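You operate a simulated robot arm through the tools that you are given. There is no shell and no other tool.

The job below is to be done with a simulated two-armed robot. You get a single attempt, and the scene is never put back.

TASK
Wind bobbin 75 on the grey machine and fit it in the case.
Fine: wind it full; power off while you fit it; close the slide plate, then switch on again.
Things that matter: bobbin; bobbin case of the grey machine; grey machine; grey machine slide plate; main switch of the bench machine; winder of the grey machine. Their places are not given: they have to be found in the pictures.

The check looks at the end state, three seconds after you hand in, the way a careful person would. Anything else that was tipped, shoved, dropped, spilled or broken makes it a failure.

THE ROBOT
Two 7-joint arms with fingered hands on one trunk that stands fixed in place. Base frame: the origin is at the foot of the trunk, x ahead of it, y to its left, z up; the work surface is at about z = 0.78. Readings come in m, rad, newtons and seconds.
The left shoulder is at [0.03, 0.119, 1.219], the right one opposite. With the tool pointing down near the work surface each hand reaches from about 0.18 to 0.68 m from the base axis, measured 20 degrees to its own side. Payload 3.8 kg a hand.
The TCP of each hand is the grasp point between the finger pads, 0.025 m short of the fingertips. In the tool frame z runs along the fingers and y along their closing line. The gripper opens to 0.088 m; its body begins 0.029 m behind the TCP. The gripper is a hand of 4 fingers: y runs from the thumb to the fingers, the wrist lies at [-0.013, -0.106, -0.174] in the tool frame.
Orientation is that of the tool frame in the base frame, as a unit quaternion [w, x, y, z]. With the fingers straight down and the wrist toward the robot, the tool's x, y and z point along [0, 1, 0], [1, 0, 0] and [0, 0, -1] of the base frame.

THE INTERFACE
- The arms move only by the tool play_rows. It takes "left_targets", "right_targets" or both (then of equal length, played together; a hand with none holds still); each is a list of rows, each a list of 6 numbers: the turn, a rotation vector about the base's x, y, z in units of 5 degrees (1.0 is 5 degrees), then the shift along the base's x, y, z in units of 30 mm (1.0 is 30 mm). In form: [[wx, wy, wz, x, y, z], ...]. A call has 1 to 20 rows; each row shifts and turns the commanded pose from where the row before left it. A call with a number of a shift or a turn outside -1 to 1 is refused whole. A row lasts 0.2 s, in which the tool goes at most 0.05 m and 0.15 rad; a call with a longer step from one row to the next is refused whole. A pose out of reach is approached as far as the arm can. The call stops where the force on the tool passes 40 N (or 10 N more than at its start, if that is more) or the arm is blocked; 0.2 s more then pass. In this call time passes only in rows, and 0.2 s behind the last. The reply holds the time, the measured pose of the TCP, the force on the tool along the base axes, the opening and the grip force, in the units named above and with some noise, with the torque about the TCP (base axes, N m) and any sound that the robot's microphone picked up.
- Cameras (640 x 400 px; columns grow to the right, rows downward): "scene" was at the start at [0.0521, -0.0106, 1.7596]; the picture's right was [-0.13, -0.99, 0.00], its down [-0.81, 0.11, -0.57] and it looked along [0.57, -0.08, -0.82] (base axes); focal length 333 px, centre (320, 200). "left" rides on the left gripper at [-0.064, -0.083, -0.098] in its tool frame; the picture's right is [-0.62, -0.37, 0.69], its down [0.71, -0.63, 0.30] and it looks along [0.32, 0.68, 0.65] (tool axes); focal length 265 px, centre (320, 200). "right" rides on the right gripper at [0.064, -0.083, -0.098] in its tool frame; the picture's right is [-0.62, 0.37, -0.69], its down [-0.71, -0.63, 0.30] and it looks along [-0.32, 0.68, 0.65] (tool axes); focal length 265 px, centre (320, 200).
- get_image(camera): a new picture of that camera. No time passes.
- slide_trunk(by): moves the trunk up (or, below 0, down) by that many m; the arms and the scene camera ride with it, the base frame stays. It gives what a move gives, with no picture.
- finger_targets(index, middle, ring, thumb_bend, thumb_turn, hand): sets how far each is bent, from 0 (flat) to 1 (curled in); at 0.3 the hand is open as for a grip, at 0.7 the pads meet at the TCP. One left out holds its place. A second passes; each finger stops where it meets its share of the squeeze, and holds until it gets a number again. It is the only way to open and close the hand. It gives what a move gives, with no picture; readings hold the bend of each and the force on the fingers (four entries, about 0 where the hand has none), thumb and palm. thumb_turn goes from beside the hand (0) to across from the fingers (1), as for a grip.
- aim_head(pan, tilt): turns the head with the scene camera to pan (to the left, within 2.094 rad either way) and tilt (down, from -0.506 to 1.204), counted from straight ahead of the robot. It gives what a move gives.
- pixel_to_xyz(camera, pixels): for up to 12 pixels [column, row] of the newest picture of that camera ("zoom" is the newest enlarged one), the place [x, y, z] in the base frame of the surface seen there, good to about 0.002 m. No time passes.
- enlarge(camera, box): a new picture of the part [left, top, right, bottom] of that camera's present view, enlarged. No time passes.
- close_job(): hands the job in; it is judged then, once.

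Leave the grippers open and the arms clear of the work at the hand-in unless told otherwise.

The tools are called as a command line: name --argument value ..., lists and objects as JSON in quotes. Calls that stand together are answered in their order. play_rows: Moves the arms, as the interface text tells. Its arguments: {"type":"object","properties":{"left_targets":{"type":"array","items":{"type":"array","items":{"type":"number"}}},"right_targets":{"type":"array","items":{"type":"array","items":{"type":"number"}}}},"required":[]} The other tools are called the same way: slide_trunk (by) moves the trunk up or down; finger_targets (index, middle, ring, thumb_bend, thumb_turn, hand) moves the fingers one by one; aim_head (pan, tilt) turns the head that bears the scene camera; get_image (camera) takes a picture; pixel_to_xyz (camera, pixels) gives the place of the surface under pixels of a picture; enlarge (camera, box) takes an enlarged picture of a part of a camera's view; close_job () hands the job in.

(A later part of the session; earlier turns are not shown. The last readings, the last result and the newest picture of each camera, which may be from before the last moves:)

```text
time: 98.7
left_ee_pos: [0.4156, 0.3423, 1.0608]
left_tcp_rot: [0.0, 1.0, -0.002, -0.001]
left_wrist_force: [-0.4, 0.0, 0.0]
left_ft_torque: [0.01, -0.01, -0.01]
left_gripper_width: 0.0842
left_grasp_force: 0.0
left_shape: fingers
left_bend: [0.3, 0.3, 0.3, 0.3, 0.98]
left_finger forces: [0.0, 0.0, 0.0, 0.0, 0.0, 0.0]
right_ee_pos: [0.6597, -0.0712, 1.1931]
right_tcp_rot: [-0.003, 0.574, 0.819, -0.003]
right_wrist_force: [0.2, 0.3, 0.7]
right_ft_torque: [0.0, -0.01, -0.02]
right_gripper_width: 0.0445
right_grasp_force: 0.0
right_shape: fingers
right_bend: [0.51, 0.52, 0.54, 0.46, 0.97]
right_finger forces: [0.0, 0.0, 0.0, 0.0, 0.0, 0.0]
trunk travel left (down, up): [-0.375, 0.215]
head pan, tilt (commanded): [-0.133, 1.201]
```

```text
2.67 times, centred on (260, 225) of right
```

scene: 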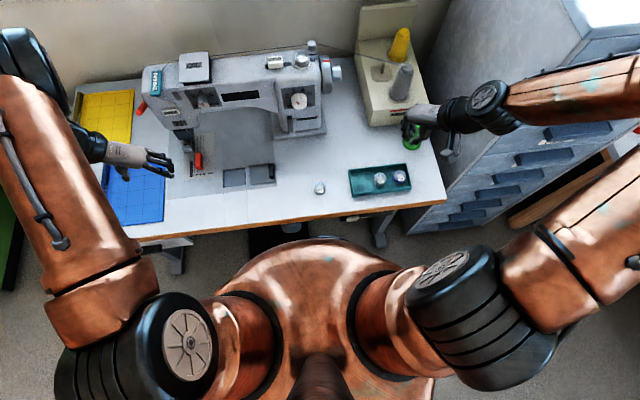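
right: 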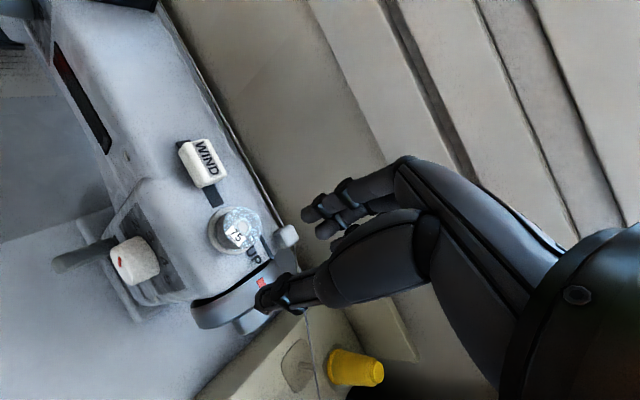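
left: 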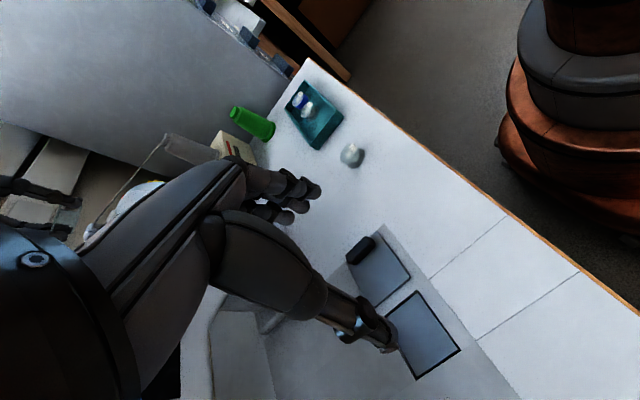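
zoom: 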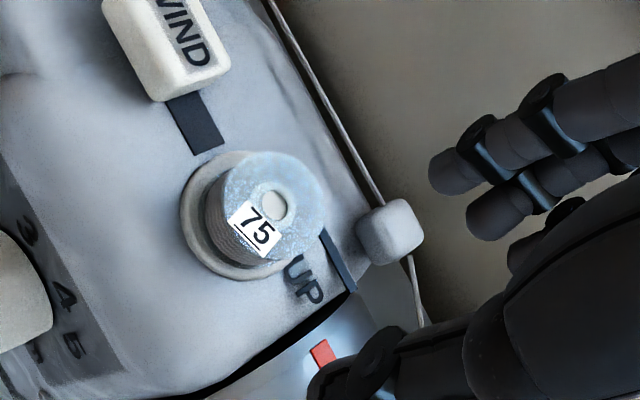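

I move above the bobbin and descend to grip height.

play_rows --right_targets '[[0, 0, 0, 0.57, 0.43, -0.4], [0, 0, 0, 0.57, 0.43, -0.6], [0, 0, 0, 0, 0, -0.9], [0, 0, 0, 0, 0, -0.6]]'

enlarge --camera "right" --box '[200, 170, 360, 310]'

```text
time: 99.7
left_ee_pos: [0.4157, 0.3424, 1.0611]
left_tcp_rot: [0.0, 1.0, 0.0, -0.001]
left_wrist_force: [0.5, -0.1, -0.2]
left_ft_torque: [0.04, -0.04, 0.01]
left_gripper_width: 0.0843
left_grasp_force: 0.1
left_shape: fingers
left_bend: [0.3, 0.3, 0.3, 0.3, 0.98]
left_finger forces: [0.1, 0.0, 0.0, 0.0, 0.0, 0.1]
right_ee_pos: [0.6937, -0.0461, 1.1177]
right_tcp_rot: [-0.003, 0.574, 0.819, -0.003]
right_wrist_force: [-0.1, 0.0, -1.0]
right_ft_torque: [0.01, -0.02, 0.03]
right_gripper_width: 0.0445
right_grasp_force: 0.0
right_shape: fingers
right_bend: [0.51, 0.52, 0.54, 0.46, 0.97]
right_finger forces: [0.0, 0.0, 0.1, 0.0, 0.0, 0.0]
trunk travel left (down, up): [-0.375, 0.215]
head pan, tilt (commanded): [-0.133, 1.201]
```

```text
2.86 times, centred on (280, 240) of right
```

zoom: 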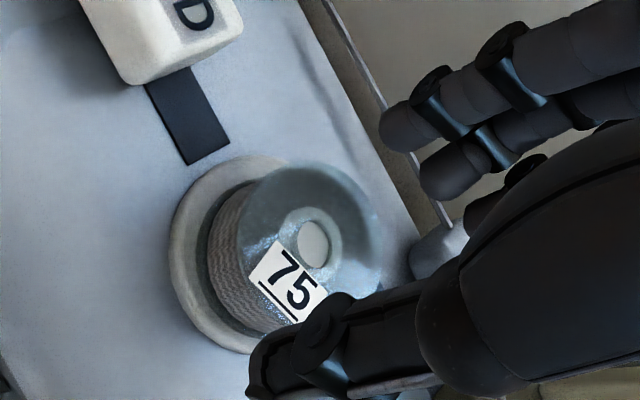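

Aligned. I lower the remaining ~29 mm slowly.

play_rows --right_targets '[[0, 0, 0, 0, 0, -0.4], [0, 0, 0, 0, 0, -0.3], [0, 0, 0, 0, 0, -0.25]]'

enlarge --camera "right" --box '[200, 170, 360, 310]'

```text
time: 100.5
left_ee_pos: [0.4154, 0.3417, 1.0612]
left_tcp_rot: [-0.001, 1.0, -0.001, 0.0]
left_wrist_force: [-0.3, 0.0, -0.6]
left_ft_torque: [0.0, 0.01, 0.02]
left_gripper_width: 0.0846
left_grasp_force: 0.2
left_shape: fingers
left_bend: [0.3, 0.3, 0.3, 0.3, 0.98]
left_finger forces: [0.1, 0.0, 0.0, 0.0, 0.0, 0.0]
right_ee_pos: [0.6927, -0.0465, 1.0885]
right_tcp_rot: [-0.002, 0.574, 0.819, -0.003]
right_wrist_force: [-0.2, -0.3, 1.1]
right_ft_torque: [0.0, 0.0, 0.01]
right_gripper_width: 0.0447
right_grasp_force: 0.0
right_shape: fingers
right_bend: [0.51, 0.52, 0.54, 0.46, 0.97]
right_finger forces: [0.1, 0.0, 0.0, 0.0, 0.1, 0.0]
trunk travel left (down, up): [-0.375, 0.215]
head pan, tilt (commanded): [-0.133, 1.201]
```

```text
2.86 times, centred on (280, 240) of right
```

zoom: 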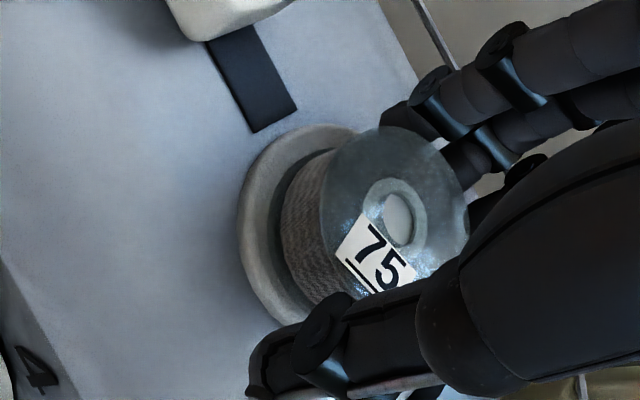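

I close on the bobbin.

finger_targets --hand "right" --index 0.62 --middle 0.62 --ring 0.58 --thumb_bend 0.62

play_rows --right_targets '[[0, 0, 0, 0, 0, 0.2], [0, 0, 0, 0, 0, 0.3]]'

enlarge --camera "right" --box '[200, 170, 360, 310]'

```text
time: 101.5
left_ee_pos: [0.4176, 0.342, 1.0602]
left_tcp_rot: [0.0, 1.0, 0.0, -0.001]
left_wrist_force: [-0.3, -0.6, -0.2]
left_ft_torque: [-0.03, 0.0, -0.04]
left_gripper_width: 0.0845
left_grasp_force: 0.0
left_shape: fingers
left_bend: [0.3, 0.3, 0.3, 0.3, 0.98]
left_finger forces: [0.0, 0.1, 0.0, 0.0, 0.0, 0.0]
right_ee_pos: [0.6941, -0.0471, 1.088]
right_tcp_rot: [-0.002, 0.574, 0.819, -0.002]
right_wrist_force: [5.9, 0.3, 0.9]
right_ft_torque: [-0.05, -0.13, -0.04]
right_gripper_width: 0.0308
right_grasp_force: 6.7
right_shape: fingers
right_bend: [0.55, 0.58, 0.57, 0.56, 0.97]
right_finger forces: [5.0, 3.8, 0.0, 0.1, 4.2, 0.0]
trunk travel left (down, up): [-0.375, 0.215]
head pan, tilt (commanded): [-0.133, 1.201]
```

```text
time: 102.1
left_ee_pos: [0.4145, 0.3411, 1.0623]
left_tcp_rot: [0.0, 1.0, 0.0, 0.0]
left_wrist_force: [0.1, -0.1, 0.4]
left_ft_torque: [-0.03, 0.0, -0.04]
left_gripper_width: 0.0845
left_grasp_force: 0.1
left_shape: fingers
left_bend: [0.3, 0.3, 0.3, 0.3, 0.98]
left_finger forces: [0.1, 0.0, 0.0, 0.1, 0.1, 0.0]
right_ee_pos: [0.6907, -0.0468, 1.1034]
right_tcp_rot: [-0.005, 0.574, 0.819, -0.003]
right_wrist_force: [-0.3, -0.7, 0.2]
right_ft_torque: [-0.01, 0.0, 0.01]
right_gripper_width: 0.031
right_grasp_force: 5.7
right_shape: fingers
right_bend: [0.56, 0.59, 0.57, 0.56, 0.97]
right_finger forces: [3.5, 2.2, 0.0, 0.0, 5.6, 0.0]
trunk travel left (down, up): [-0.375, 0.215]
head pan, tilt (commanded): [-0.133, 1.201]
```

```text
2.86 times, centred on (280, 240) of right
```

zoom: 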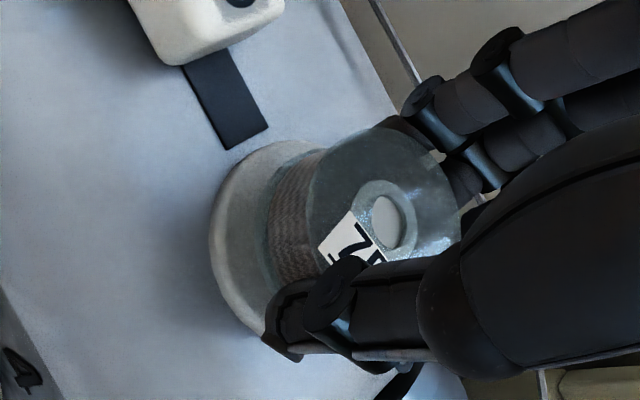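

Gripped (5.6 N) and rising with the hand. I lift further and pull back.

play_rows --right_targets '[[0, 0, 0, 0, 0, 0.6], [0, 0, 0, 0, 0, 1], [0, 0, 0, -0.2, -0.1, 1], [0, 0, 0, -0.8, -0.3, 0.3], [0, 0, 0, -0.9, -0.3, 0], [0, 0, 0, -0.9, -0.3, 0], [0, 0, 0, -0.9, -0.3, 0], [0, 0, 0, -0.9, -0.3, 0]]'

get_image --camera "right"

enlarge --camera "right" --box '[230, 190, 350, 300]'

enlarge --camera "scene" --box '[240, 30, 360, 110]'

```text
time: 103.9
left_ee_pos: [0.4138, 0.3417, 1.0624]
left_tcp_rot: [0.0, 1.0, -0.001, 0.0]
left_wrist_force: [0.1, 0.6, -0.3]
left_ft_torque: [0.02, -0.02, -0.01]
left_gripper_width: 0.0844
left_grasp_force: 0.0
left_shape: fingers
left_bend: [0.3, 0.3, 0.3, 0.3, 0.98]
left_finger forces: [0.0, 0.0, 0.1, 0.0, 0.0, 0.0]
right_ee_pos: [0.5522, -0.0959, 1.1898]
right_tcp_rot: [-0.002, 0.573, 0.819, -0.003]
right_wrist_force: [0.2, 0.7, -0.3]
right_ft_torque: [0.0, -0.01, 0.02]
right_gripper_width: 0.0302
right_grasp_force: 6.1
right_shape: fingers
right_bend: [0.56, 0.59, 0.57, 0.56, 0.97]
right_finger forces: [3.5, 2.3, 0.1, 0.0, 5.5, 0.0]
trunk travel left (down, up): [-0.375, 0.215]
head pan, tilt (commanded): [-0.133, 1.201]
```

```text
taken
```

right: 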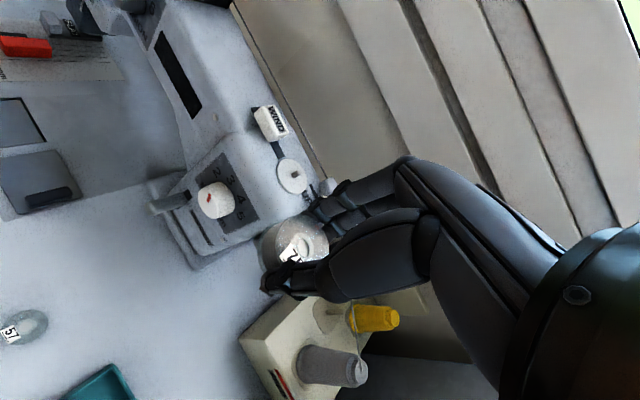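

```text
3.64 times, centred on (290, 245) of right
```

zoom: 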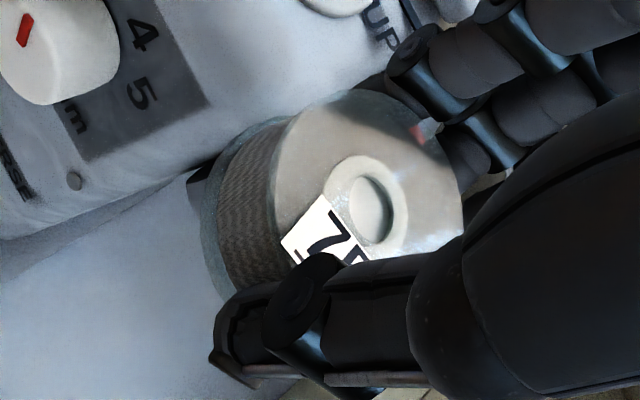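

```text
5.00 times, centred on (300, 70) of scene
```

zoom: 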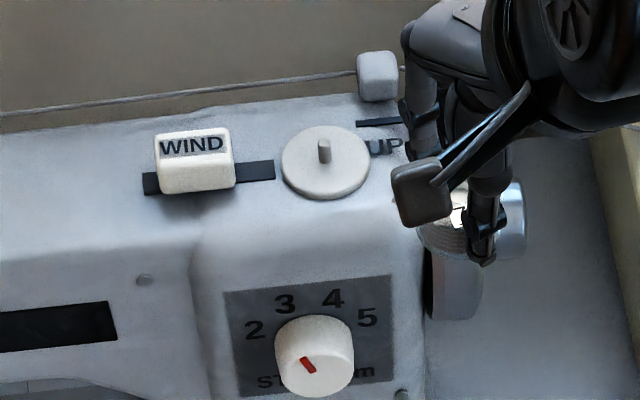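

The wound bobbin is held and the winder is empty again. I carry it back and left toward the bobbin case area, keeping clear of the machine arm.

play_rows --right_targets '[[0, 0, 0, -0.9, 0.3, 0], [0, 0, 1, -0.9, 0.5, -0.3], [0, 0, 1, -0.8, 0.8, -0.5], [0, 0, 1, -0.5, 0.9, -0.5], [0, 0, 1, 0, 0.9, -0.5], [0, 0, 0, 0, 0.9, -0.5]]'

get_image --camera "scene"

```text
time: 105.3
left_ee_pos: [0.4151, 0.3423, 1.0611]
left_tcp_rot: [0.0, 1.0, 0.001, 0.0]
left_wrist_force: [0.0, 0.6, 0.1]
left_ft_torque: [-0.01, 0.03, -0.02]
left_gripper_width: 0.0844
left_grasp_force: 0.2
left_shape: fingers
left_bend: [0.3, 0.3, 0.3, 0.3, 0.98]
left_finger forces: [0.1, 0.0, 0.0, 0.0, 0.0, 0.1]
right_ee_pos: [0.4624, 0.0351, 1.1219]
right_tcp_rot: [-0.003, 0.422, 0.907, -0.004]
right_wrist_force: [0.0, 0.3, -0.7]
right_ft_torque: [-0.01, 0.0, 0.03]
right_gripper_width: 0.0304
right_grasp_force: 5.3
right_shape: fingers
right_bend: [0.56, 0.59, 0.57, 0.56, 0.97]
right_finger forces: [3.6, 2.2, 0.0, 0.0, 5.6, 0.0]
trunk travel left (down, up): [-0.375, 0.215]
head pan, tilt (commanded): [-0.133, 1.201]
```

```text
taken
```

scene: 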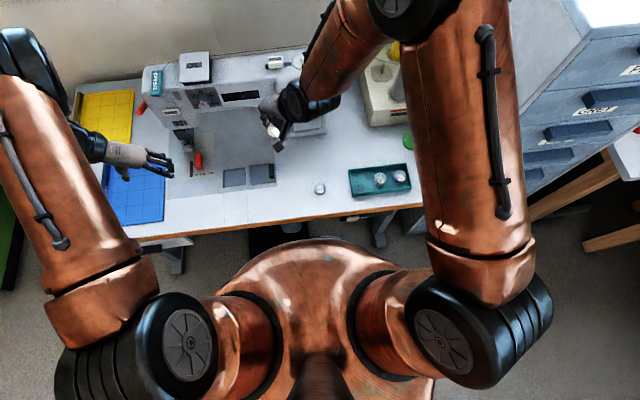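

play_rows --right_targets '[[0, 0, 0, 0.2, 0.9, -0.8], [0, 0, 0, 0.2, 0.9, -0.8], [0, 0, 0, 0.2, 0.9, -0.8], [0, 0, 0, 0.2, 0.9, -0.8], [0, 0, 0, 0.3, 0.9, -0.8]]'

get_image --camera "scene"

get_image --camera "right"

```text
time: 106.5
left_ee_pos: [0.4157, 0.3425, 1.0609]
left_tcp_rot: [0.0, 1.0, -0.001, 0.001]
left_wrist_force: [-0.4, -0.7, -0.4]
left_ft_torque: [0.01, 0.02, 0.01]
left_gripper_width: 0.0842
left_grasp_force: 0.0
left_shape: fingers
left_bend: [0.3, 0.3, 0.3, 0.3, 0.98]
left_finger forces: [0.1, 0.0, 0.0, 0.0, 0.2, 0.1]
right_ee_pos: [0.4944, 0.17, 0.9998]
right_tcp_rot: [-0.003, 0.424, 0.905, -0.004]
right_wrist_force: [-0.7, 0.4, 0.5]
right_ft_torque: [0.02, 0.01, 0.0]
right_gripper_width: 0.0303
right_grasp_force: 5.8
right_shape: fingers
right_bend: [0.56, 0.59, 0.57, 0.56, 0.97]
right_finger forces: [3.5, 2.2, 0.1, 0.0, 5.4, 0.1]
trunk travel left (down, up): [-0.375, 0.215]
head pan, tilt (commanded): [-0.133, 1.201]
```

```text
taken
```

scene: 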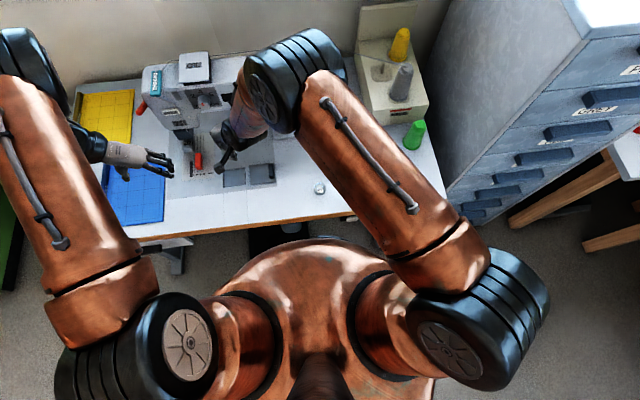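

```text
taken
```

right: 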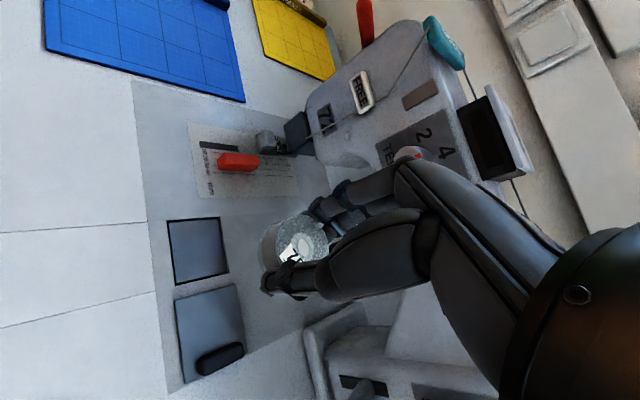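

The arm reaches across. I check the clearance between the right forearm/wrist and the machine, and measure the target hole.

pixel_to_xyz --camera "scene" --pixels '[[265, 95], [245, 110], [255, 60], [300, 40], [335, 70], [235, 135], [215, 135], [225, 160], [300, 120], [240, 85]]'

enlarge --camera "right" --box '[140, 180, 340, 320]'

```text
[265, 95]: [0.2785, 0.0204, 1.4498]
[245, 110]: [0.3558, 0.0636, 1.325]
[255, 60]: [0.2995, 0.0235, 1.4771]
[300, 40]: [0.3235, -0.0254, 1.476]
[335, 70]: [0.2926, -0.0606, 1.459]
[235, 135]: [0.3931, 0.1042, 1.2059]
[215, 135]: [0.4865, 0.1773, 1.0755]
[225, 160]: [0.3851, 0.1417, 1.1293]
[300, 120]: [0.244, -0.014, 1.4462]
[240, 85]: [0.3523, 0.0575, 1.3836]
```

```text
2.86 times, centred on (240, 250) of right
```

zoom: 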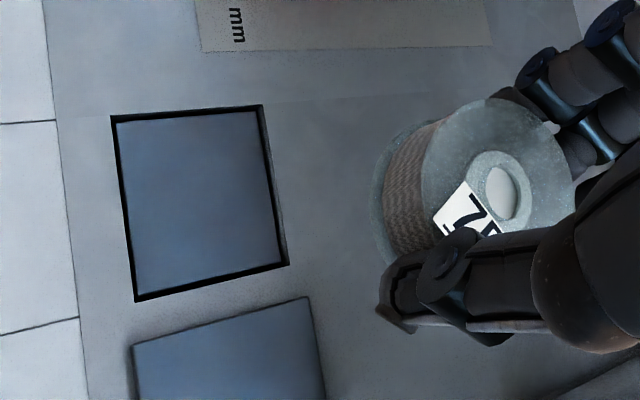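

pixel_to_xyz --camera "zoom" --pixels '[[204, 194], [125, 125], [255, 115], [280, 260], [142, 290], [190, 180], [215, 205], [204, 230], [204, 160], [160, 195], [245, 195], [180, 220]]'

pixel_to_xyz --camera "zoom" --pixels '[[500, 190], [492, 180], [508, 205], [470, 180], [525, 195], [495, 155], [505, 225], [440, 130], [560, 160], [500, 195], [515, 170], [480, 160]]'

```text
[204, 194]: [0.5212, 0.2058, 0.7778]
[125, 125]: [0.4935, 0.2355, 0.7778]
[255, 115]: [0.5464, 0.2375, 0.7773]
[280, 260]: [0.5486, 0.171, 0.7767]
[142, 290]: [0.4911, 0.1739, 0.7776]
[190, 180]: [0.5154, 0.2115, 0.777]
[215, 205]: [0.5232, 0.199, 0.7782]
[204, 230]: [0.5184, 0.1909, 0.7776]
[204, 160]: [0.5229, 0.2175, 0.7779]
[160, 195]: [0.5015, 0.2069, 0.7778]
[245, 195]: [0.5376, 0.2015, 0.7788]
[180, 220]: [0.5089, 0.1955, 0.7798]
```

```text
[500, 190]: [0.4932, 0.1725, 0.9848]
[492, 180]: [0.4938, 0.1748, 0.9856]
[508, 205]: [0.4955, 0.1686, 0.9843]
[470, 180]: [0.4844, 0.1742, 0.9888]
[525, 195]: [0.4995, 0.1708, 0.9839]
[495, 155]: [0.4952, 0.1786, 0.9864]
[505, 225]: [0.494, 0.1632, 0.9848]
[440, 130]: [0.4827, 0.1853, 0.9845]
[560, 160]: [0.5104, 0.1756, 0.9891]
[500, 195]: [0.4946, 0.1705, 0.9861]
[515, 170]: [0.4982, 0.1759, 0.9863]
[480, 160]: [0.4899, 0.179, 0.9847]
```

Hole centre ≈ (0.5195,0.2035), floor z≈0.778. Hub is at (0.494,0.172). I shift over and descend to just above the lift.

play_rows --right_targets '[[0, 0, 0, 0.43, 0.52, 0], [0, 0, 0, 0.43, 0.53, -0.5], [0, 0, 0, 0, 0, -0.9], [0, 0, 0, 0, 0, -0.9], [0, 0, 0, 0, 0, -0.9], [0, 0, 0, 0, 0, -0.9], [0, 0, 0, 0, 0, -0.9], [0, 0, 0, 0, 0, -0.4]]'

get_image --camera "right"

enlarge --camera "right" --box '[200, 170, 400, 330]'

```text
time: 108.3
left_ee_pos: [0.4153, 0.341, 1.0613]
left_tcp_rot: [0.0, 1.0, -0.001, 0.0]
left_wrist_force: [0.2, 0.1, -0.4]
left_ft_torque: [0.02, 0.01, -0.02]
left_gripper_width: 0.0843
left_grasp_force: 0.1
left_shape: fingers
left_bend: [0.3, 0.3, 0.3, 0.3, 0.98]
left_finger forces: [0.0, 0.0, 0.0, 0.0, 0.1, 0.0]
right_ee_pos: [0.5168, 0.2002, 0.853]
right_tcp_rot: [-0.008, 0.42, 0.908, -0.005]
right_wrist_force: [-0.1, 0.2, -0.2]
right_ft_torque: [-0.02, 0.01, 0.03]
right_gripper_width: 0.0304
right_grasp_force: 5.1
right_shape: fingers
right_bend: [0.56, 0.59, 0.57, 0.56, 0.97]
right_finger forces: [3.4, 2.0, 0.0, 0.0, 5.5, 0.0]
right hand out of reach, approached as far as the arm can: row 7, 8
trunk travel left (down, up): [-0.375, 0.215]
head pan, tilt (commanded): [-0.133, 1.201]
```

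```text
taken
```

right: 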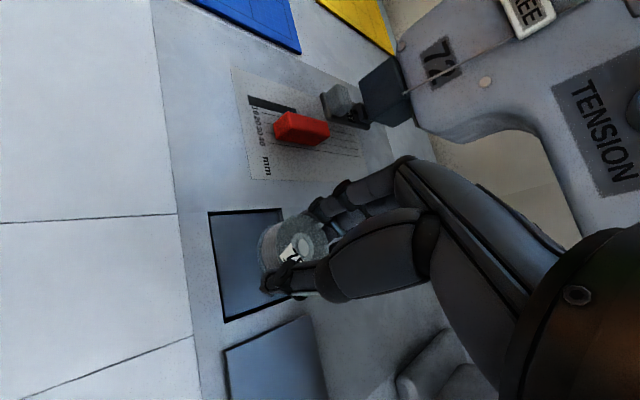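

```text
2.50 times, centred on (300, 250) of right
```

zoom: 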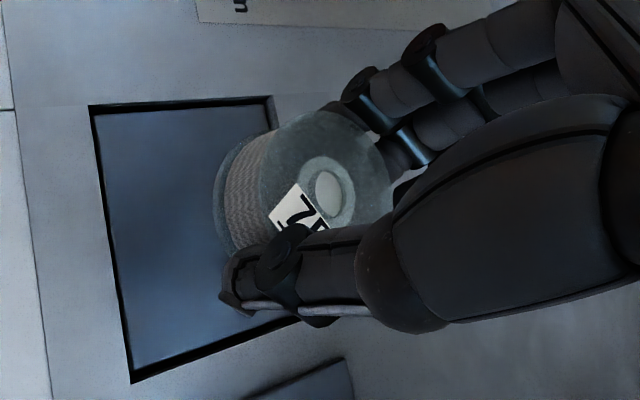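

The arm's own reach ends at z≈0.853, so I lower the trunk 25 mm, then correct x/y and re-measure.

slide_trunk --by -0.025

play_rows --right_targets '[[0, 0, 0, 0.11, 0.04, 0]]'

enlarge --camera "right" --box '[200, 170, 360, 310]'

```text
time: 109.0
left_ee_pos: [0.4156, 0.3418, 1.0363]
left_tcp_rot: [0.0, 1.0, 0.0, 0.0]
left_wrist_force: [0.0, -0.2, -0.2]
left_ft_torque: [0.0, -0.02, 0.01]
left_gripper_width: 0.0844
left_grasp_force: 0.0
left_shape: fingers
left_bend: [0.3, 0.3, 0.3, 0.3, 0.98]
left_finger forces: [0.0, 0.1, 0.0, 0.0, 0.1, 0.0]
right_ee_pos: [0.5159, 0.2005, 0.8286]
right_tcp_rot: [-0.009, 0.419, 0.908, -0.005]
right_wrist_force: [0.0, 0.0, -0.4]
right_ft_torque: [0.01, -0.01, 0.02]
right_gripper_width: 0.0304
right_grasp_force: 5.4
right_shape: fingers
right_bend: [0.56, 0.59, 0.57, 0.56, 0.97]
right_finger forces: [3.5, 2.0, 0.0, 0.0, 5.4, 0.1]
trunk travel left (down, up): [-0.35, 0.24]
head pan, tilt (commanded): [-0.133, 1.201]
```

```text
time: 109.4
left_ee_pos: [0.4164, 0.3412, 1.0359]
left_tcp_rot: [0.0, 1.0, -0.001, 0.001]
left_wrist_force: [-0.3, -0.1, -0.2]
left_ft_torque: [0.0, -0.03, -0.02]
left_gripper_width: 0.084
left_grasp_force: 0.1
left_shape: fingers
left_bend: [0.3, 0.3, 0.3, 0.3, 0.98]
left_finger forces: [0.0, 0.1, 0.1, 0.0, 0.0, 0.0]
right_ee_pos: [0.5207, 0.2018, 0.8288]
right_tcp_rot: [-0.009, 0.418, 0.908, -0.006]
right_wrist_force: [-0.5, 0.5, -0.4]
right_ft_torque: [-0.01, 0.01, 0.01]
right_gripper_width: 0.0309
right_grasp_force: 5.5
right_shape: fingers
right_bend: [0.56, 0.59, 0.57, 0.56, 0.97]
right_finger forces: [3.6, 2.1, 0.1, 0.0, 5.5, 0.0]
trunk travel left (down, up): [-0.35, 0.24]
head pan, tilt (commanded): [-0.133, 1.201]
```

```text
2.86 times, centred on (280, 240) of right
```

zoom: 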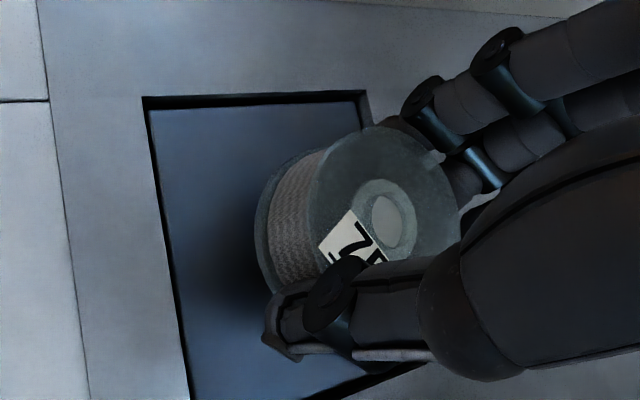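

pixel_to_xyz --camera "zoom" --pixels '[[388, 220], [382, 210], [394, 230], [388, 205], [388, 235], [380, 222], [396, 220], [358, 205], [414, 225], [385, 183], [150, 105], [365, 92]]'

```text
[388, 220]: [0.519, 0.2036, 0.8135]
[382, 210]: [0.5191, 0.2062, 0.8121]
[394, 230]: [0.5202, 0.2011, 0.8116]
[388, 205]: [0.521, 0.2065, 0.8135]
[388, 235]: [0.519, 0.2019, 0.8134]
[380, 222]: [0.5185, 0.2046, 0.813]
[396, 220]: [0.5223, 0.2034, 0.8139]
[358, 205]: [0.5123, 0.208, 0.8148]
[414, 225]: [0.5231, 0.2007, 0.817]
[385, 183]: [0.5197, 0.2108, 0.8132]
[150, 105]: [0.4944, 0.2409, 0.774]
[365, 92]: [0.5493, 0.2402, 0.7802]
```

The hub is at (0.5198,0.204) — centred over the lift. I lower with the trunk 16 mm, then a few mm more.

slide_trunk --by -0.016

slide_trunk --by -0.003

enlarge --camera "right" --box '[200, 170, 360, 310]'

```text
time: 110.1
left_ee_pos: [0.4144, 0.3414, 1.02]
left_tcp_rot: [0.0, 1.0, 0.0, 0.0]
left_wrist_force: [-1.1, -1.2, -0.3]
left_ft_torque: [-0.01, 0.01, 0.01]
left_gripper_width: 0.0845
left_grasp_force: 0.0
left_shape: fingers
left_bend: [0.3, 0.3, 0.3, 0.3, 0.98]
left_finger forces: [0.2, 0.0, 0.0, 0.0, 0.0, 0.0]
right_ee_pos: [0.5192, 0.2011, 0.812]
right_tcp_rot: [-0.009, 0.419, 0.908, -0.006]
right_wrist_force: [-0.4, -0.7, -0.1]
right_ft_torque: [-0.02, 0.0, 0.01]
right_gripper_width: 0.0305
right_grasp_force: 5.5
right_shape: fingers
right_bend: [0.56, 0.59, 0.57, 0.56, 0.97]
right_finger forces: [3.4, 2.1, 0.0, 0.0, 5.3, 0.0]
trunk travel left (down, up): [-0.334, 0.256]
head pan, tilt (commanded): [-0.133, 1.201]
```

```text
time: 110.6
left_ee_pos: [0.4149, 0.3412, 1.0173]
left_tcp_rot: [0.001, 1.0, -0.001, 0.0]
left_wrist_force: [-0.1, -0.4, 0.1]
left_ft_torque: [0.02, 0.02, -0.04]
left_gripper_width: 0.0843
left_grasp_force: 0.0
left_shape: fingers
left_bend: [0.3, 0.3, 0.3, 0.3, 0.98]
left_finger forces: [0.0, 0.1, 0.0, 0.0, 0.0, 0.0]
right_ee_pos: [0.5199, 0.2014, 0.8098]
right_tcp_rot: [-0.008, 0.419, 0.908, -0.005]
right_wrist_force: [0.8, 0.0, 0.9]
right_ft_torque: [0.01, -0.05, 0.01]
right_gripper_width: 0.0303
right_grasp_force: 6.0
right_shape: fingers
right_bend: [0.56, 0.59, 0.57, 0.56, 0.97]
right_finger forces: [3.8, 2.3, 0.0, 0.0, 5.5, 0.0]
trunk travel left (down, up): [-0.331, 0.259]
head pan, tilt (commanded): [-0.133, 1.201]
```

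```text
2.86 times, centred on (280, 240) of right
```

zoom: 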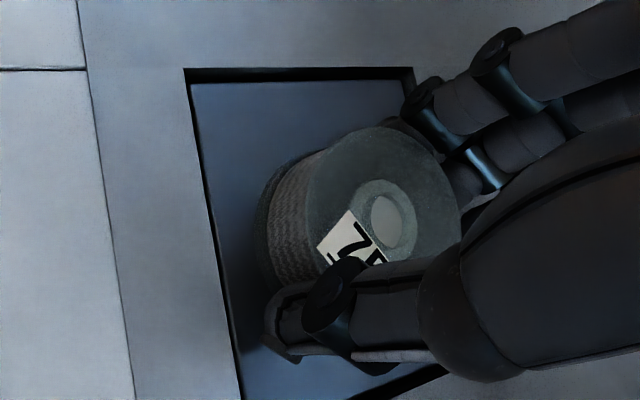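

The bobbin is at the floor (light touch). I release it.

finger_targets --hand "right" --index 0.5 --middle 0.52 --ring 0.52 --thumb_bend 0.47

slide_trunk --by 0.05

get_image --camera "right"

enlarge --camera "right" --box '[170, 190, 330, 330]'

```text
time: 111.6
left_ee_pos: [0.4158, 0.3415, 1.0175]
left_tcp_rot: [0.0, 1.0, 0.0, 0.0]
left_wrist_force: [-0.7, 0.2, -0.9]
left_ft_torque: [0.0, -0.02, 0.0]
left_gripper_width: 0.0845
left_grasp_force: 0.0
left_shape: fingers
left_bend: [0.3, 0.3, 0.3, 0.3, 0.98]
left_finger forces: [0.1, 0.0, 0.1, 0.0, 0.0, 0.0]
right_ee_pos: [0.5193, 0.2002, 0.8092]
right_tcp_rot: [-0.008, 0.418, 0.908, -0.006]
right_wrist_force: [-0.3, 0.6, 0.1]
right_ft_torque: [-0.01, 0.02, 0.0]
right_gripper_width: 0.0443
right_grasp_force: 0.0
right_shape: fingers
right_bend: [0.5, 0.52, 0.52, 0.47, 0.97]
right_finger forces: [0.0, 0.0, 0.0, 0.0, 0.0, 0.0]
trunk travel left (down, up): [-0.331, 0.259]
head pan, tilt (commanded): [-0.133, 1.201]
```

```text
time: 112.5
left_ee_pos: [0.4161, 0.3419, 1.0682]
left_tcp_rot: [0.0, 1.0, 0.0, 0.0]
left_wrist_force: [0.5, 0.2, -0.3]
left_ft_torque: [0.01, -0.04, -0.03]
left_gripper_width: 0.0842
left_grasp_force: 0.0
left_shape: fingers
left_bend: [0.3, 0.3, 0.3, 0.3, 0.98]
left_finger forces: [0.1, 0.0, 0.0, 0.1, 0.0, 0.0]
right_ee_pos: [0.5197, 0.2015, 0.8591]
right_tcp_rot: [-0.01, 0.418, 0.908, -0.005]
right_wrist_force: [-0.2, 0.0, -0.2]
right_ft_torque: [-0.01, 0.03, -0.02]
right_gripper_width: 0.0444
right_grasp_force: 0.0
right_shape: fingers
right_bend: [0.5, 0.52, 0.52, 0.47, 0.97]
right_finger forces: [0.1, 0.0, 0.1, 0.0, 0.1, 0.0]
trunk travel left (down, up): [-0.381, 0.209]
head pan, tilt (commanded): [-0.133, 1.201]
```

```text
taken
```

right: 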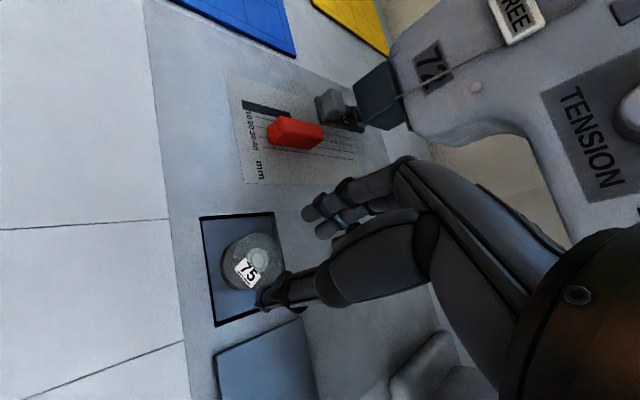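

```text
2.86 times, centred on (250, 260) of right
```

zoom: 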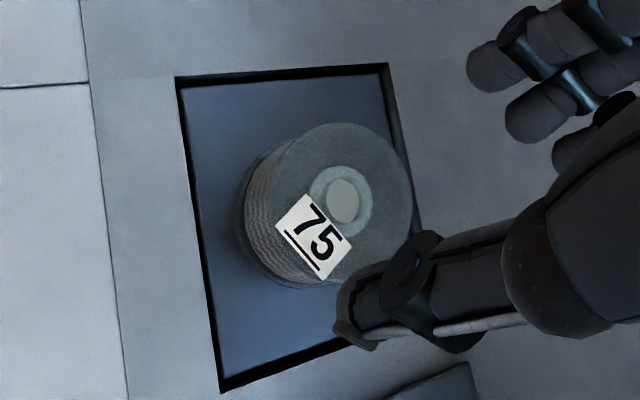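

Bobbin 75 sits centred on the lift, label up. I retreat the right hand up and back to the right side.

play_rows --right_targets '[[0, 0, 0, 0, 0, 0.9], [0, 0, 0, 0, 0, 0.9], [0, 0, 0, 0, 0, 0.9], [0, 0, 0, 0, 0, 0.9], [0, 0, 0, -0.2, -0.9, 0.6], [0, 0, 0, -0.2, -0.9, 0.6], [0, 0, 0, -0.2, -0.9, 0.6], [0, 0, 0, -0.2, -0.9, 0.6], [0, 0, 0, -0.2, -0.9, 0.6], [0, 0, 0, -0.3, -0.9, 0], [0, 0, 0, -0.3, -0.9, 0], [0, 0, 0, -0.3, -0.9, 0], [0, 0, 0, -0.3, -0.9, 0], [0, 0, 0, -0.3, -0.9, 0], [0, 0, 0, -0.3, -0.9, 0], [0, 0, 0, -0.3, -0.9, 0], [0, 0, 0, -0.3, -0.9, 0], [0, 0, 0, -0.3, -0.9, 0], [0, 0, 0, -0.3, -0.9, 0], [0, 0, 0, 0, 0, 0]]'

get_image --camera "scene"

enlarge --camera "scene" --box '[205, 145, 305, 205]'

```text
time: 116.7
left_ee_pos: [0.4156, 0.3417, 1.0669]
left_tcp_rot: [0.0, 1.0, 0.0, 0.0]
left_wrist_force: [0.3, 0.3, 0.0]
left_ft_torque: [0.01, 0.01, -0.02]
left_gripper_width: 0.0844
left_grasp_force: 0.0
left_shape: fingers
left_bend: [0.3, 0.3, 0.3, 0.3, 0.98]
left_finger forces: [0.0, 0.0, 0.0, 0.0, 0.0, 0.0]
right_ee_pos: [0.3993, -0.2031, 1.0568]
right_tcp_rot: [-0.01, 0.419, 0.908, -0.005]
right_wrist_force: [0.2, 0.1, -0.5]
right_ft_torque: [-0.02, 0.01, 0.01]
right_gripper_width: 0.0443
right_grasp_force: 0.0
right_shape: fingers
right_bend: [0.5, 0.52, 0.52, 0.47, 0.97]
right_finger forces: [0.1, 0.0, 0.0, 0.1, 0.1, 0.0]
trunk travel left (down, up): [-0.381, 0.209]
head pan, tilt (commanded): [-0.133, 1.201]
```

```text
taken
```

scene: 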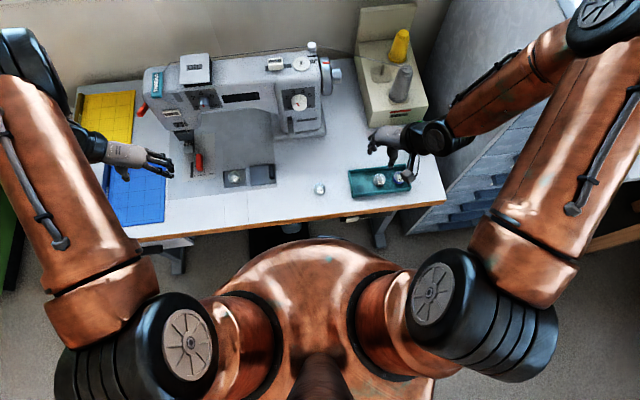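

```text
6.40 times, centred on (255, 175) of scene
```

zoom: 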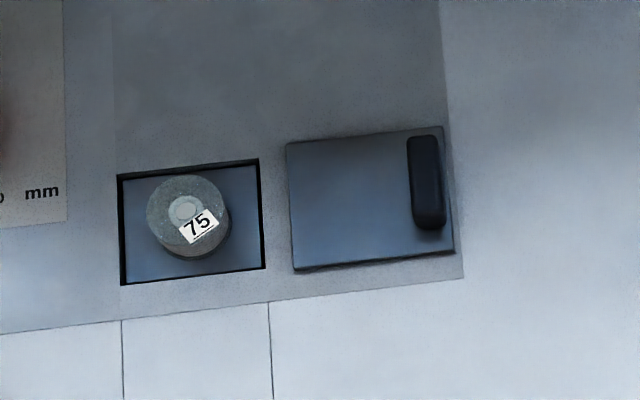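

The lift, bobbin and open plate look right. Now the left hand returns to the plate's grip.

play_rows --left_targets '[[0, 0, 0, 0.2, -1, -0.4], [0, 0, 0, 0.2, -1, -0.4], [0, 0, 0, 0.2, -1, -0.4], [0, 0, 0, 0.2, -1, -0.4], [0, 0, 0, 0.2, -1, -0.4], [0, 0, 0, 0.55, -0.9, -0.4], [0, 0, 0, 0.55, -0.9, -0.4], [0, 0, 0, 0.55, -0.9, -0.4], [0, 0, 0, 0.57, -0.9, -0.4]]'

get_image --camera "left"

```text
time: 118.7
left_ee_pos: [0.512, 0.0828, 0.96]
left_tcp_rot: [0.0, 1.0, -0.001, -0.001]
left_wrist_force: [0.5, -0.4, 0.5]
left_ft_torque: [-0.01, 0.0, -0.01]
left_gripper_width: 0.0844
left_grasp_force: 0.1
left_shape: fingers
left_bend: [0.3, 0.3, 0.3, 0.3, 0.98]
left_finger forces: [0.0, 0.0, 0.0, 0.0, 0.0, 0.1]
right_ee_pos: [0.4008, -0.2038, 1.0573]
right_tcp_rot: [-0.009, 0.419, 0.908, -0.005]
right_wrist_force: [0.3, 0.5, 0.2]
right_ft_torque: [-0.02, 0.0, 0.01]
right_gripper_width: 0.0445
right_grasp_force: 0.0
right_shape: fingers
right_bend: [0.5, 0.52, 0.52, 0.47, 0.97]
right_finger forces: [0.1, 0.1, 0.0, 0.0, 0.0, 0.0]
trunk travel left (down, up): [-0.381, 0.209]
head pan, tilt (commanded): [-0.133, 1.201]
```

```text
taken
```

left: 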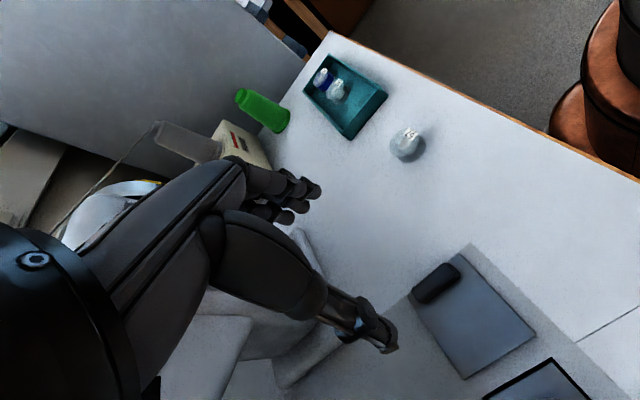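

play_rows --left_targets '[[0, 0, 0, 0.03, 0, -0.9], [0, 0, 0, 0.03, 0, -0.9], [0, 0, 0, 0, 0, -0.9], [0, 0, 0, 0, 0, -0.9], [0, 0, 0, 0, 0, -0.7], [0, 0, 0, 0, 0, -0.45]]'

get_image --camera "left"

enlarge --camera "scene" --box '[195, 120, 315, 205]'

```text
time: 120.1
left_ee_pos: [0.5126, 0.0828, 0.8222]
left_tcp_rot: [0.0, 1.0, 0.0, -0.001]
left_wrist_force: [0.0, 0.1, 0.1]
left_ft_torque: [0.03, 0.03, -0.01]
left_gripper_width: 0.0843
left_grasp_force: 0.0
left_shape: fingers
left_bend: [0.3, 0.3, 0.3, 0.3, 0.98]
left_finger forces: [0.0, 0.0, 0.1, 0.1, 0.1, 0.0]
left hand out of reach, approached as far as the arm can: row 6
right_ee_pos: [0.4005, -0.2042, 1.0581]
right_tcp_rot: [-0.009, 0.419, 0.908, -0.005]
right_wrist_force: [0.5, 0.9, 0.0]
right_ft_torque: [-0.01, -0.02, 0.01]
right_gripper_width: 0.0444
right_grasp_force: 0.1
right_shape: fingers
right_bend: [0.5, 0.52, 0.52, 0.47, 0.97]
right_finger forces: [0.0, 0.0, 0.0, 0.0, 0.0, 0.0]
trunk travel left (down, up): [-0.381, 0.209]
head pan, tilt (commanded): [-0.133, 1.201]
```

```text
taken
```

left: 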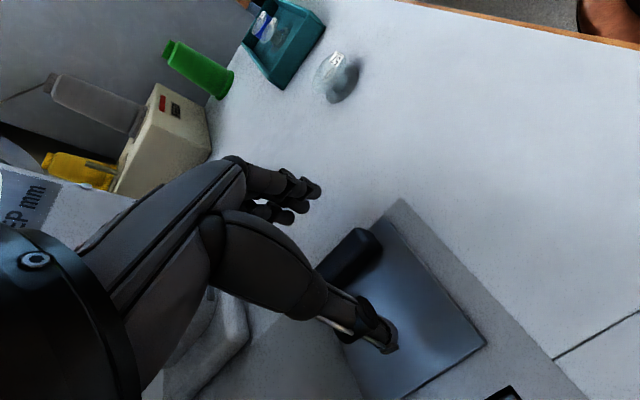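

```text
4.71 times, centred on (255, 162) of scene
```

zoom: 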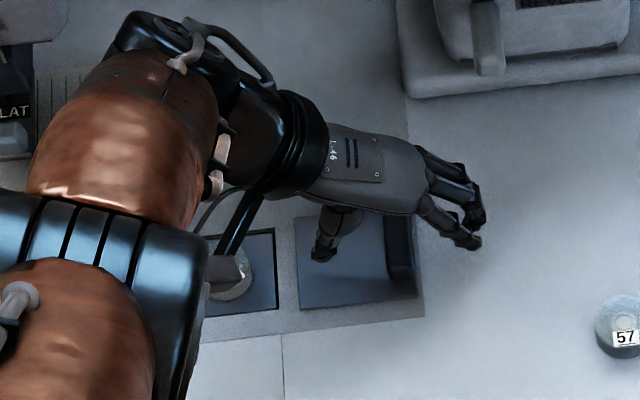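

The arm is near its reach limit, so I raise the left hand 6 cm, lower the trunk 6 cm and re-approach for more margin.

play_rows --left_targets '[[0, 0, 0, 0, 0, 1], [0, 0, 0, 0, 0, 1]]'

slide_trunk --by -0.06

play_rows --left_targets '[[0, 0, 0, 0.06, -0.03, -0.2]]'

```text
time: 120.7
left_ee_pos: [0.5132, 0.083, 0.8844]
left_tcp_rot: [0.001, 1.0, -0.001, 0.001]
left_wrist_force: [-0.6, -0.6, -0.5]
left_ft_torque: [0.0, 0.02, 0.04]
left_gripper_width: 0.0846
left_grasp_force: 0.0
left_shape: fingers
left_bend: [0.3, 0.3, 0.3, 0.3, 0.98]
left_finger forces: [0.0, 0.0, 0.1, 0.0, 0.1, 0.1]
right_ee_pos: [0.3995, -0.2036, 1.0565]
right_tcp_rot: [-0.008, 0.419, 0.908, -0.006]
right_wrist_force: [0.3, -0.6, 0.2]
right_ft_torque: [-0.01, 0.03, 0.02]
right_gripper_width: 0.0445
right_grasp_force: 0.0
right_shape: fingers
right_bend: [0.5, 0.52, 0.52, 0.47, 0.97]
right_finger forces: [0.0, 0.1, 0.0, 0.0, 0.0, 0.0]
trunk travel left (down, up): [-0.381, 0.209]
head pan, tilt (commanded): [-0.133, 1.201]
```

```text
time: 121.7
left_ee_pos: [0.513, 0.0831, 0.8233]
left_tcp_rot: [0.0, 1.0, 0.0, 0.0]
left_wrist_force: [0.8, -0.4, 0.2]
left_ft_torque: [0.01, -0.02, -0.01]
left_gripper_width: 0.0844
left_grasp_force: 0.0
left_shape: fingers
left_bend: [0.3, 0.3, 0.3, 0.3, 0.98]
left_finger forces: [0.0, 0.1, 0.0, 0.0, 0.1, 0.0]
right_ee_pos: [0.3995, -0.2031, 0.9981]
right_tcp_rot: [-0.009, 0.419, 0.908, -0.006]
right_wrist_force: [0.1, -0.7, -0.1]
right_ft_torque: [-0.01, 0.01, 0.01]
right_gripper_width: 0.0447
right_grasp_force: 0.0
right_shape: fingers
right_bend: [0.5, 0.52, 0.52, 0.47, 0.97]
right_finger forces: [0.0, 0.0, 0.1, 0.1, 0.1, 0.1]
trunk travel left (down, up): [-0.321, 0.269]
head pan, tilt (commanded): [-0.133, 1.201]
```

```text
time: 122.1
left_ee_pos: [0.5169, 0.0817, 0.8175]
left_tcp_rot: [0.0, 1.0, -0.001, -0.001]
left_wrist_force: [0.1, -0.4, 0.1]
left_ft_torque: [0.0, 0.0, 0.02]
left_gripper_width: 0.0846
left_grasp_force: 0.0
left_shape: fingers
left_bend: [0.3, 0.3, 0.3, 0.3, 0.98]
left_finger forces: [0.1, 0.0, 0.1, 0.0, 0.1, 0.0]
right_ee_pos: [0.3991, -0.2041, 0.9982]
right_tcp_rot: [-0.009, 0.419, 0.908, -0.005]
right_wrist_force: [0.4, -0.2, 0.0]
right_ft_torque: [0.01, 0.02, -0.04]
right_gripper_width: 0.0444
right_grasp_force: 0.0
right_shape: fingers
right_bend: [0.5, 0.52, 0.52, 0.47, 0.97]
right_finger forces: [0.0, 0.0, 0.0, 0.0, 0.1, 0.0]
trunk travel left (down, up): [-0.321, 0.269]
head pan, tilt (commanded): [-0.133, 1.201]
```

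I grip the handle and begin sliding left slowly.

finger_targets --hand "left" --index 0.66 --middle 0.66 --ring 0.66 --thumb_bend 0.66

play_rows --left_targets '[[0, 0, 0, 0, 0.2, 0], [0, 0, 0, 0, 0.2, 0]]'

enlarge --camera "scene" --box '[195, 110, 315, 195]'

```text
time: 123.1
left_ee_pos: [0.5151, 0.0819, 0.8176]
left_tcp_rot: [0.0, 1.0, 0.001, 0.0]
left_wrist_force: [0.4, 0.6, -0.7]
left_ft_torque: [0.02, -0.01, -0.04]
left_gripper_width: 0.0115
left_grasp_force: 1.7
left_shape: fingers
left_bend: [0.65, 0.65, 0.65, 0.63, 0.97]
left_finger forces: [0.5, 0.6, 0.3, 0.1, 1.9, 0.0]
right_ee_pos: [0.3998, -0.2033, 0.9965]
right_tcp_rot: [-0.009, 0.419, 0.908, -0.005]
right_wrist_force: [0.0, -1.1, 0.8]
right_ft_torque: [0.04, -0.01, 0.02]
right_gripper_width: 0.0445
right_grasp_force: 0.0
right_shape: fingers
right_bend: [0.5, 0.52, 0.52, 0.47, 0.97]
right_finger forces: [0.0, 0.0, 0.0, 0.0, 0.0, 0.1]
trunk travel left (down, up): [-0.321, 0.269]
head pan, tilt (commanded): [-0.133, 1.201]
```

```text
time: 123.7
left_ee_pos: [0.5157, 0.0942, 0.8169]
left_tcp_rot: [0.0, 1.0, -0.001, 0.001]
left_wrist_force: [0.6, -1.2, -0.3]
left_ft_torque: [0.0, 0.03, -0.02]
left_gripper_width: 0.0112
left_grasp_force: 1.2
left_shape: fingers
left_bend: [0.65, 0.65, 0.65, 0.63, 0.97]
left_finger forces: [1.0, 0.8, 0.6, 0.0, 1.7, 0.0]
right_ee_pos: [0.4002, -0.2034, 0.9975]
right_tcp_rot: [-0.01, 0.419, 0.908, -0.005]
right_wrist_force: [0.2, 1.1, -0.5]
right_ft_torque: [-0.04, -0.02, 0.01]
right_gripper_width: 0.0446
right_grasp_force: 0.1
right_shape: fingers
right_bend: [0.5, 0.52, 0.52, 0.47, 0.97]
right_finger forces: [0.1, 0.0, 0.0, 0.0, 0.1, 0.1]
trunk travel left (down, up): [-0.321, 0.269]
head pan, tilt (commanded): [-0.133, 1.201]
```

```text
4.71 times, centred on (255, 152) of scene
```

zoom: 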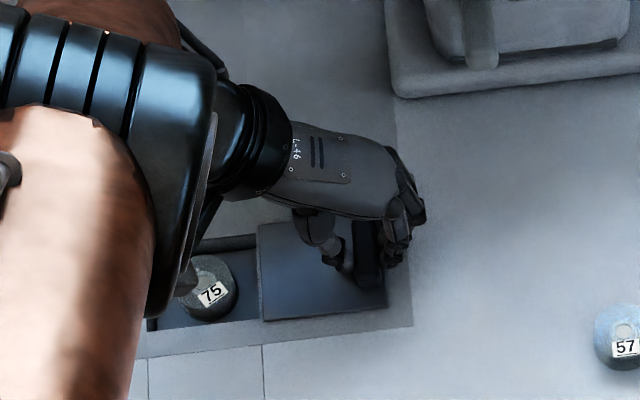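

The plate moved 12 mm and the bobbin sinks. Continue another 12 mm and check.

play_rows --left_targets '[[0, 0, 0, 0, 0.2, 0], [0, 0, 0, 0, 0.2, 0]]'

enlarge --camera "scene" --box '[205, 140, 285, 195]'

pixel_to_xyz --camera "zoom" --pixels '[[230, 130], [220, 150], [235, 165], [250, 150], [280, 160]]'

```text
time: 124.3
left_ee_pos: [0.5143, 0.1051, 0.8172]
left_tcp_rot: [0.0, 1.0, 0.0, -0.001]
left_wrist_force: [-0.1, -0.4, 0.2]
left_ft_torque: [-0.01, -0.01, -0.05]
left_gripper_width: 0.0112
left_grasp_force: 2.0
left_shape: fingers
left_bend: [0.65, 0.65, 0.65, 0.63, 0.98]
left_finger forces: [0.9, 0.8, 0.5, 0.1, 1.6, 0.0]
right_ee_pos: [0.3998, -0.2029, 0.9975]
right_tcp_rot: [-0.01, 0.418, 0.908, -0.005]
right_wrist_force: [0.5, 0.8, 0.0]
right_ft_torque: [-0.02, 0.0, -0.02]
right_gripper_width: 0.0447
right_grasp_force: 0.0
right_shape: fingers
right_bend: [0.5, 0.52, 0.52, 0.47, 0.97]
right_finger forces: [0.0, 0.0, 0.0, 0.0, 0.0, 0.0]
trunk travel left (down, up): [-0.321, 0.269]
head pan, tilt (commanded): [-0.133, 1.201]
```

```text
7.27 times, centred on (245, 168) of scene
```

zoom: 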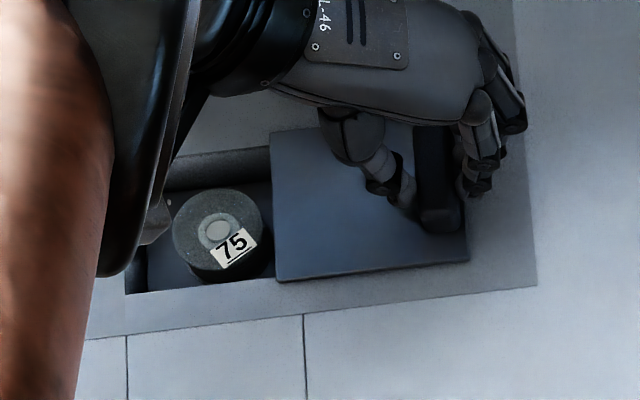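

```text
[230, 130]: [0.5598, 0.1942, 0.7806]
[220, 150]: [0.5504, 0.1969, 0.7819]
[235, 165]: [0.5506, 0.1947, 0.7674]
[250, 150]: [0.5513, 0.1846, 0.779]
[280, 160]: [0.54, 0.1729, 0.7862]
```

The bobbin is now below the bed and the plate is about to cover it. Continue sliding, watching force.

play_rows --left_targets '[[0, 0, 0, 0, 0.2, 0], [0, 0, 0, 0, 0.2, 0], [0, 0, 0, 0, 0.2, 0]]'

play_rows --left_targets '[[0, 0, 0, 0, 0.2, 0], [0, 0, 0, 0, 0.2, 0], [0, 0, 0, 0, 0.2, 0]]'

enlarge --camera "scene" --box '[195, 120, 295, 195]'

```text
time: 125.1
left_ee_pos: [0.5165, 0.1237, 0.8179]
left_tcp_rot: [0.0, 1.0, -0.001, 0.0]
left_wrist_force: [0.5, -1.5, -1.8]
left_ft_torque: [-0.03, 0.01, -0.04]
left_gripper_width: 0.0108
left_grasp_force: 1.5
left_shape: fingers
left_bend: [0.65, 0.65, 0.65, 0.63, 0.97]
left_finger forces: [1.0, 0.9, 0.7, 0.0, 1.6, 0.1]
right_ee_pos: [0.399, -0.2043, 0.996]
right_tcp_rot: [-0.009, 0.418, 0.908, -0.005]
right_wrist_force: [-0.3, -0.3, -0.1]
right_ft_torque: [-0.01, 0.01, 0.01]
right_gripper_width: 0.0447
right_grasp_force: 0.0
right_shape: fingers
right_bend: [0.5, 0.52, 0.52, 0.47, 0.97]
right_finger forces: [0.0, 0.0, 0.0, 0.0, 0.0, 0.0]
trunk travel left (down, up): [-0.321, 0.269]
head pan, tilt (commanded): [-0.133, 1.201]
```

```text
time: 125.9
left_ee_pos: [0.5148, 0.1408, 0.8173]
left_tcp_rot: [0.0, 1.0, 0.0, 0.0]
left_wrist_force: [0.5, 0.0, 0.8]
left_ft_torque: [-0.04, -0.01, -0.01]
left_gripper_width: 0.0113
left_grasp_force: 2.0
left_shape: fingers
left_bend: [0.65, 0.65, 0.65, 0.63, 0.98]
left_finger forces: [0.9, 0.9, 0.6, 0.0, 1.6, 0.0]
right_ee_pos: [0.4012, -0.2045, 0.997]
right_tcp_rot: [-0.009, 0.419, 0.908, -0.005]
right_wrist_force: [-0.3, 1.0, -0.1]
right_ft_torque: [0.02, 0.04, 0.0]
right_gripper_width: 0.0446
right_grasp_force: 0.0
right_shape: fingers
right_bend: [0.5, 0.52, 0.52, 0.47, 0.97]
right_finger forces: [0.0, 0.0, 0.0, 0.1, 0.0, 0.0]
trunk travel left (down, up): [-0.321, 0.269]
head pan, tilt (commanded): [-0.133, 1.201]
```

```text
5.33 times, centred on (245, 158) of scene
```

zoom: 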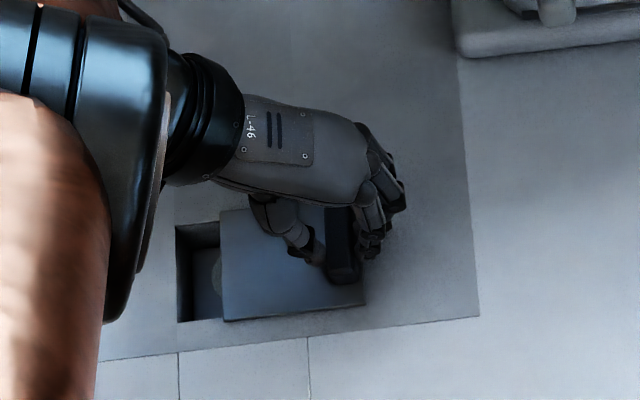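

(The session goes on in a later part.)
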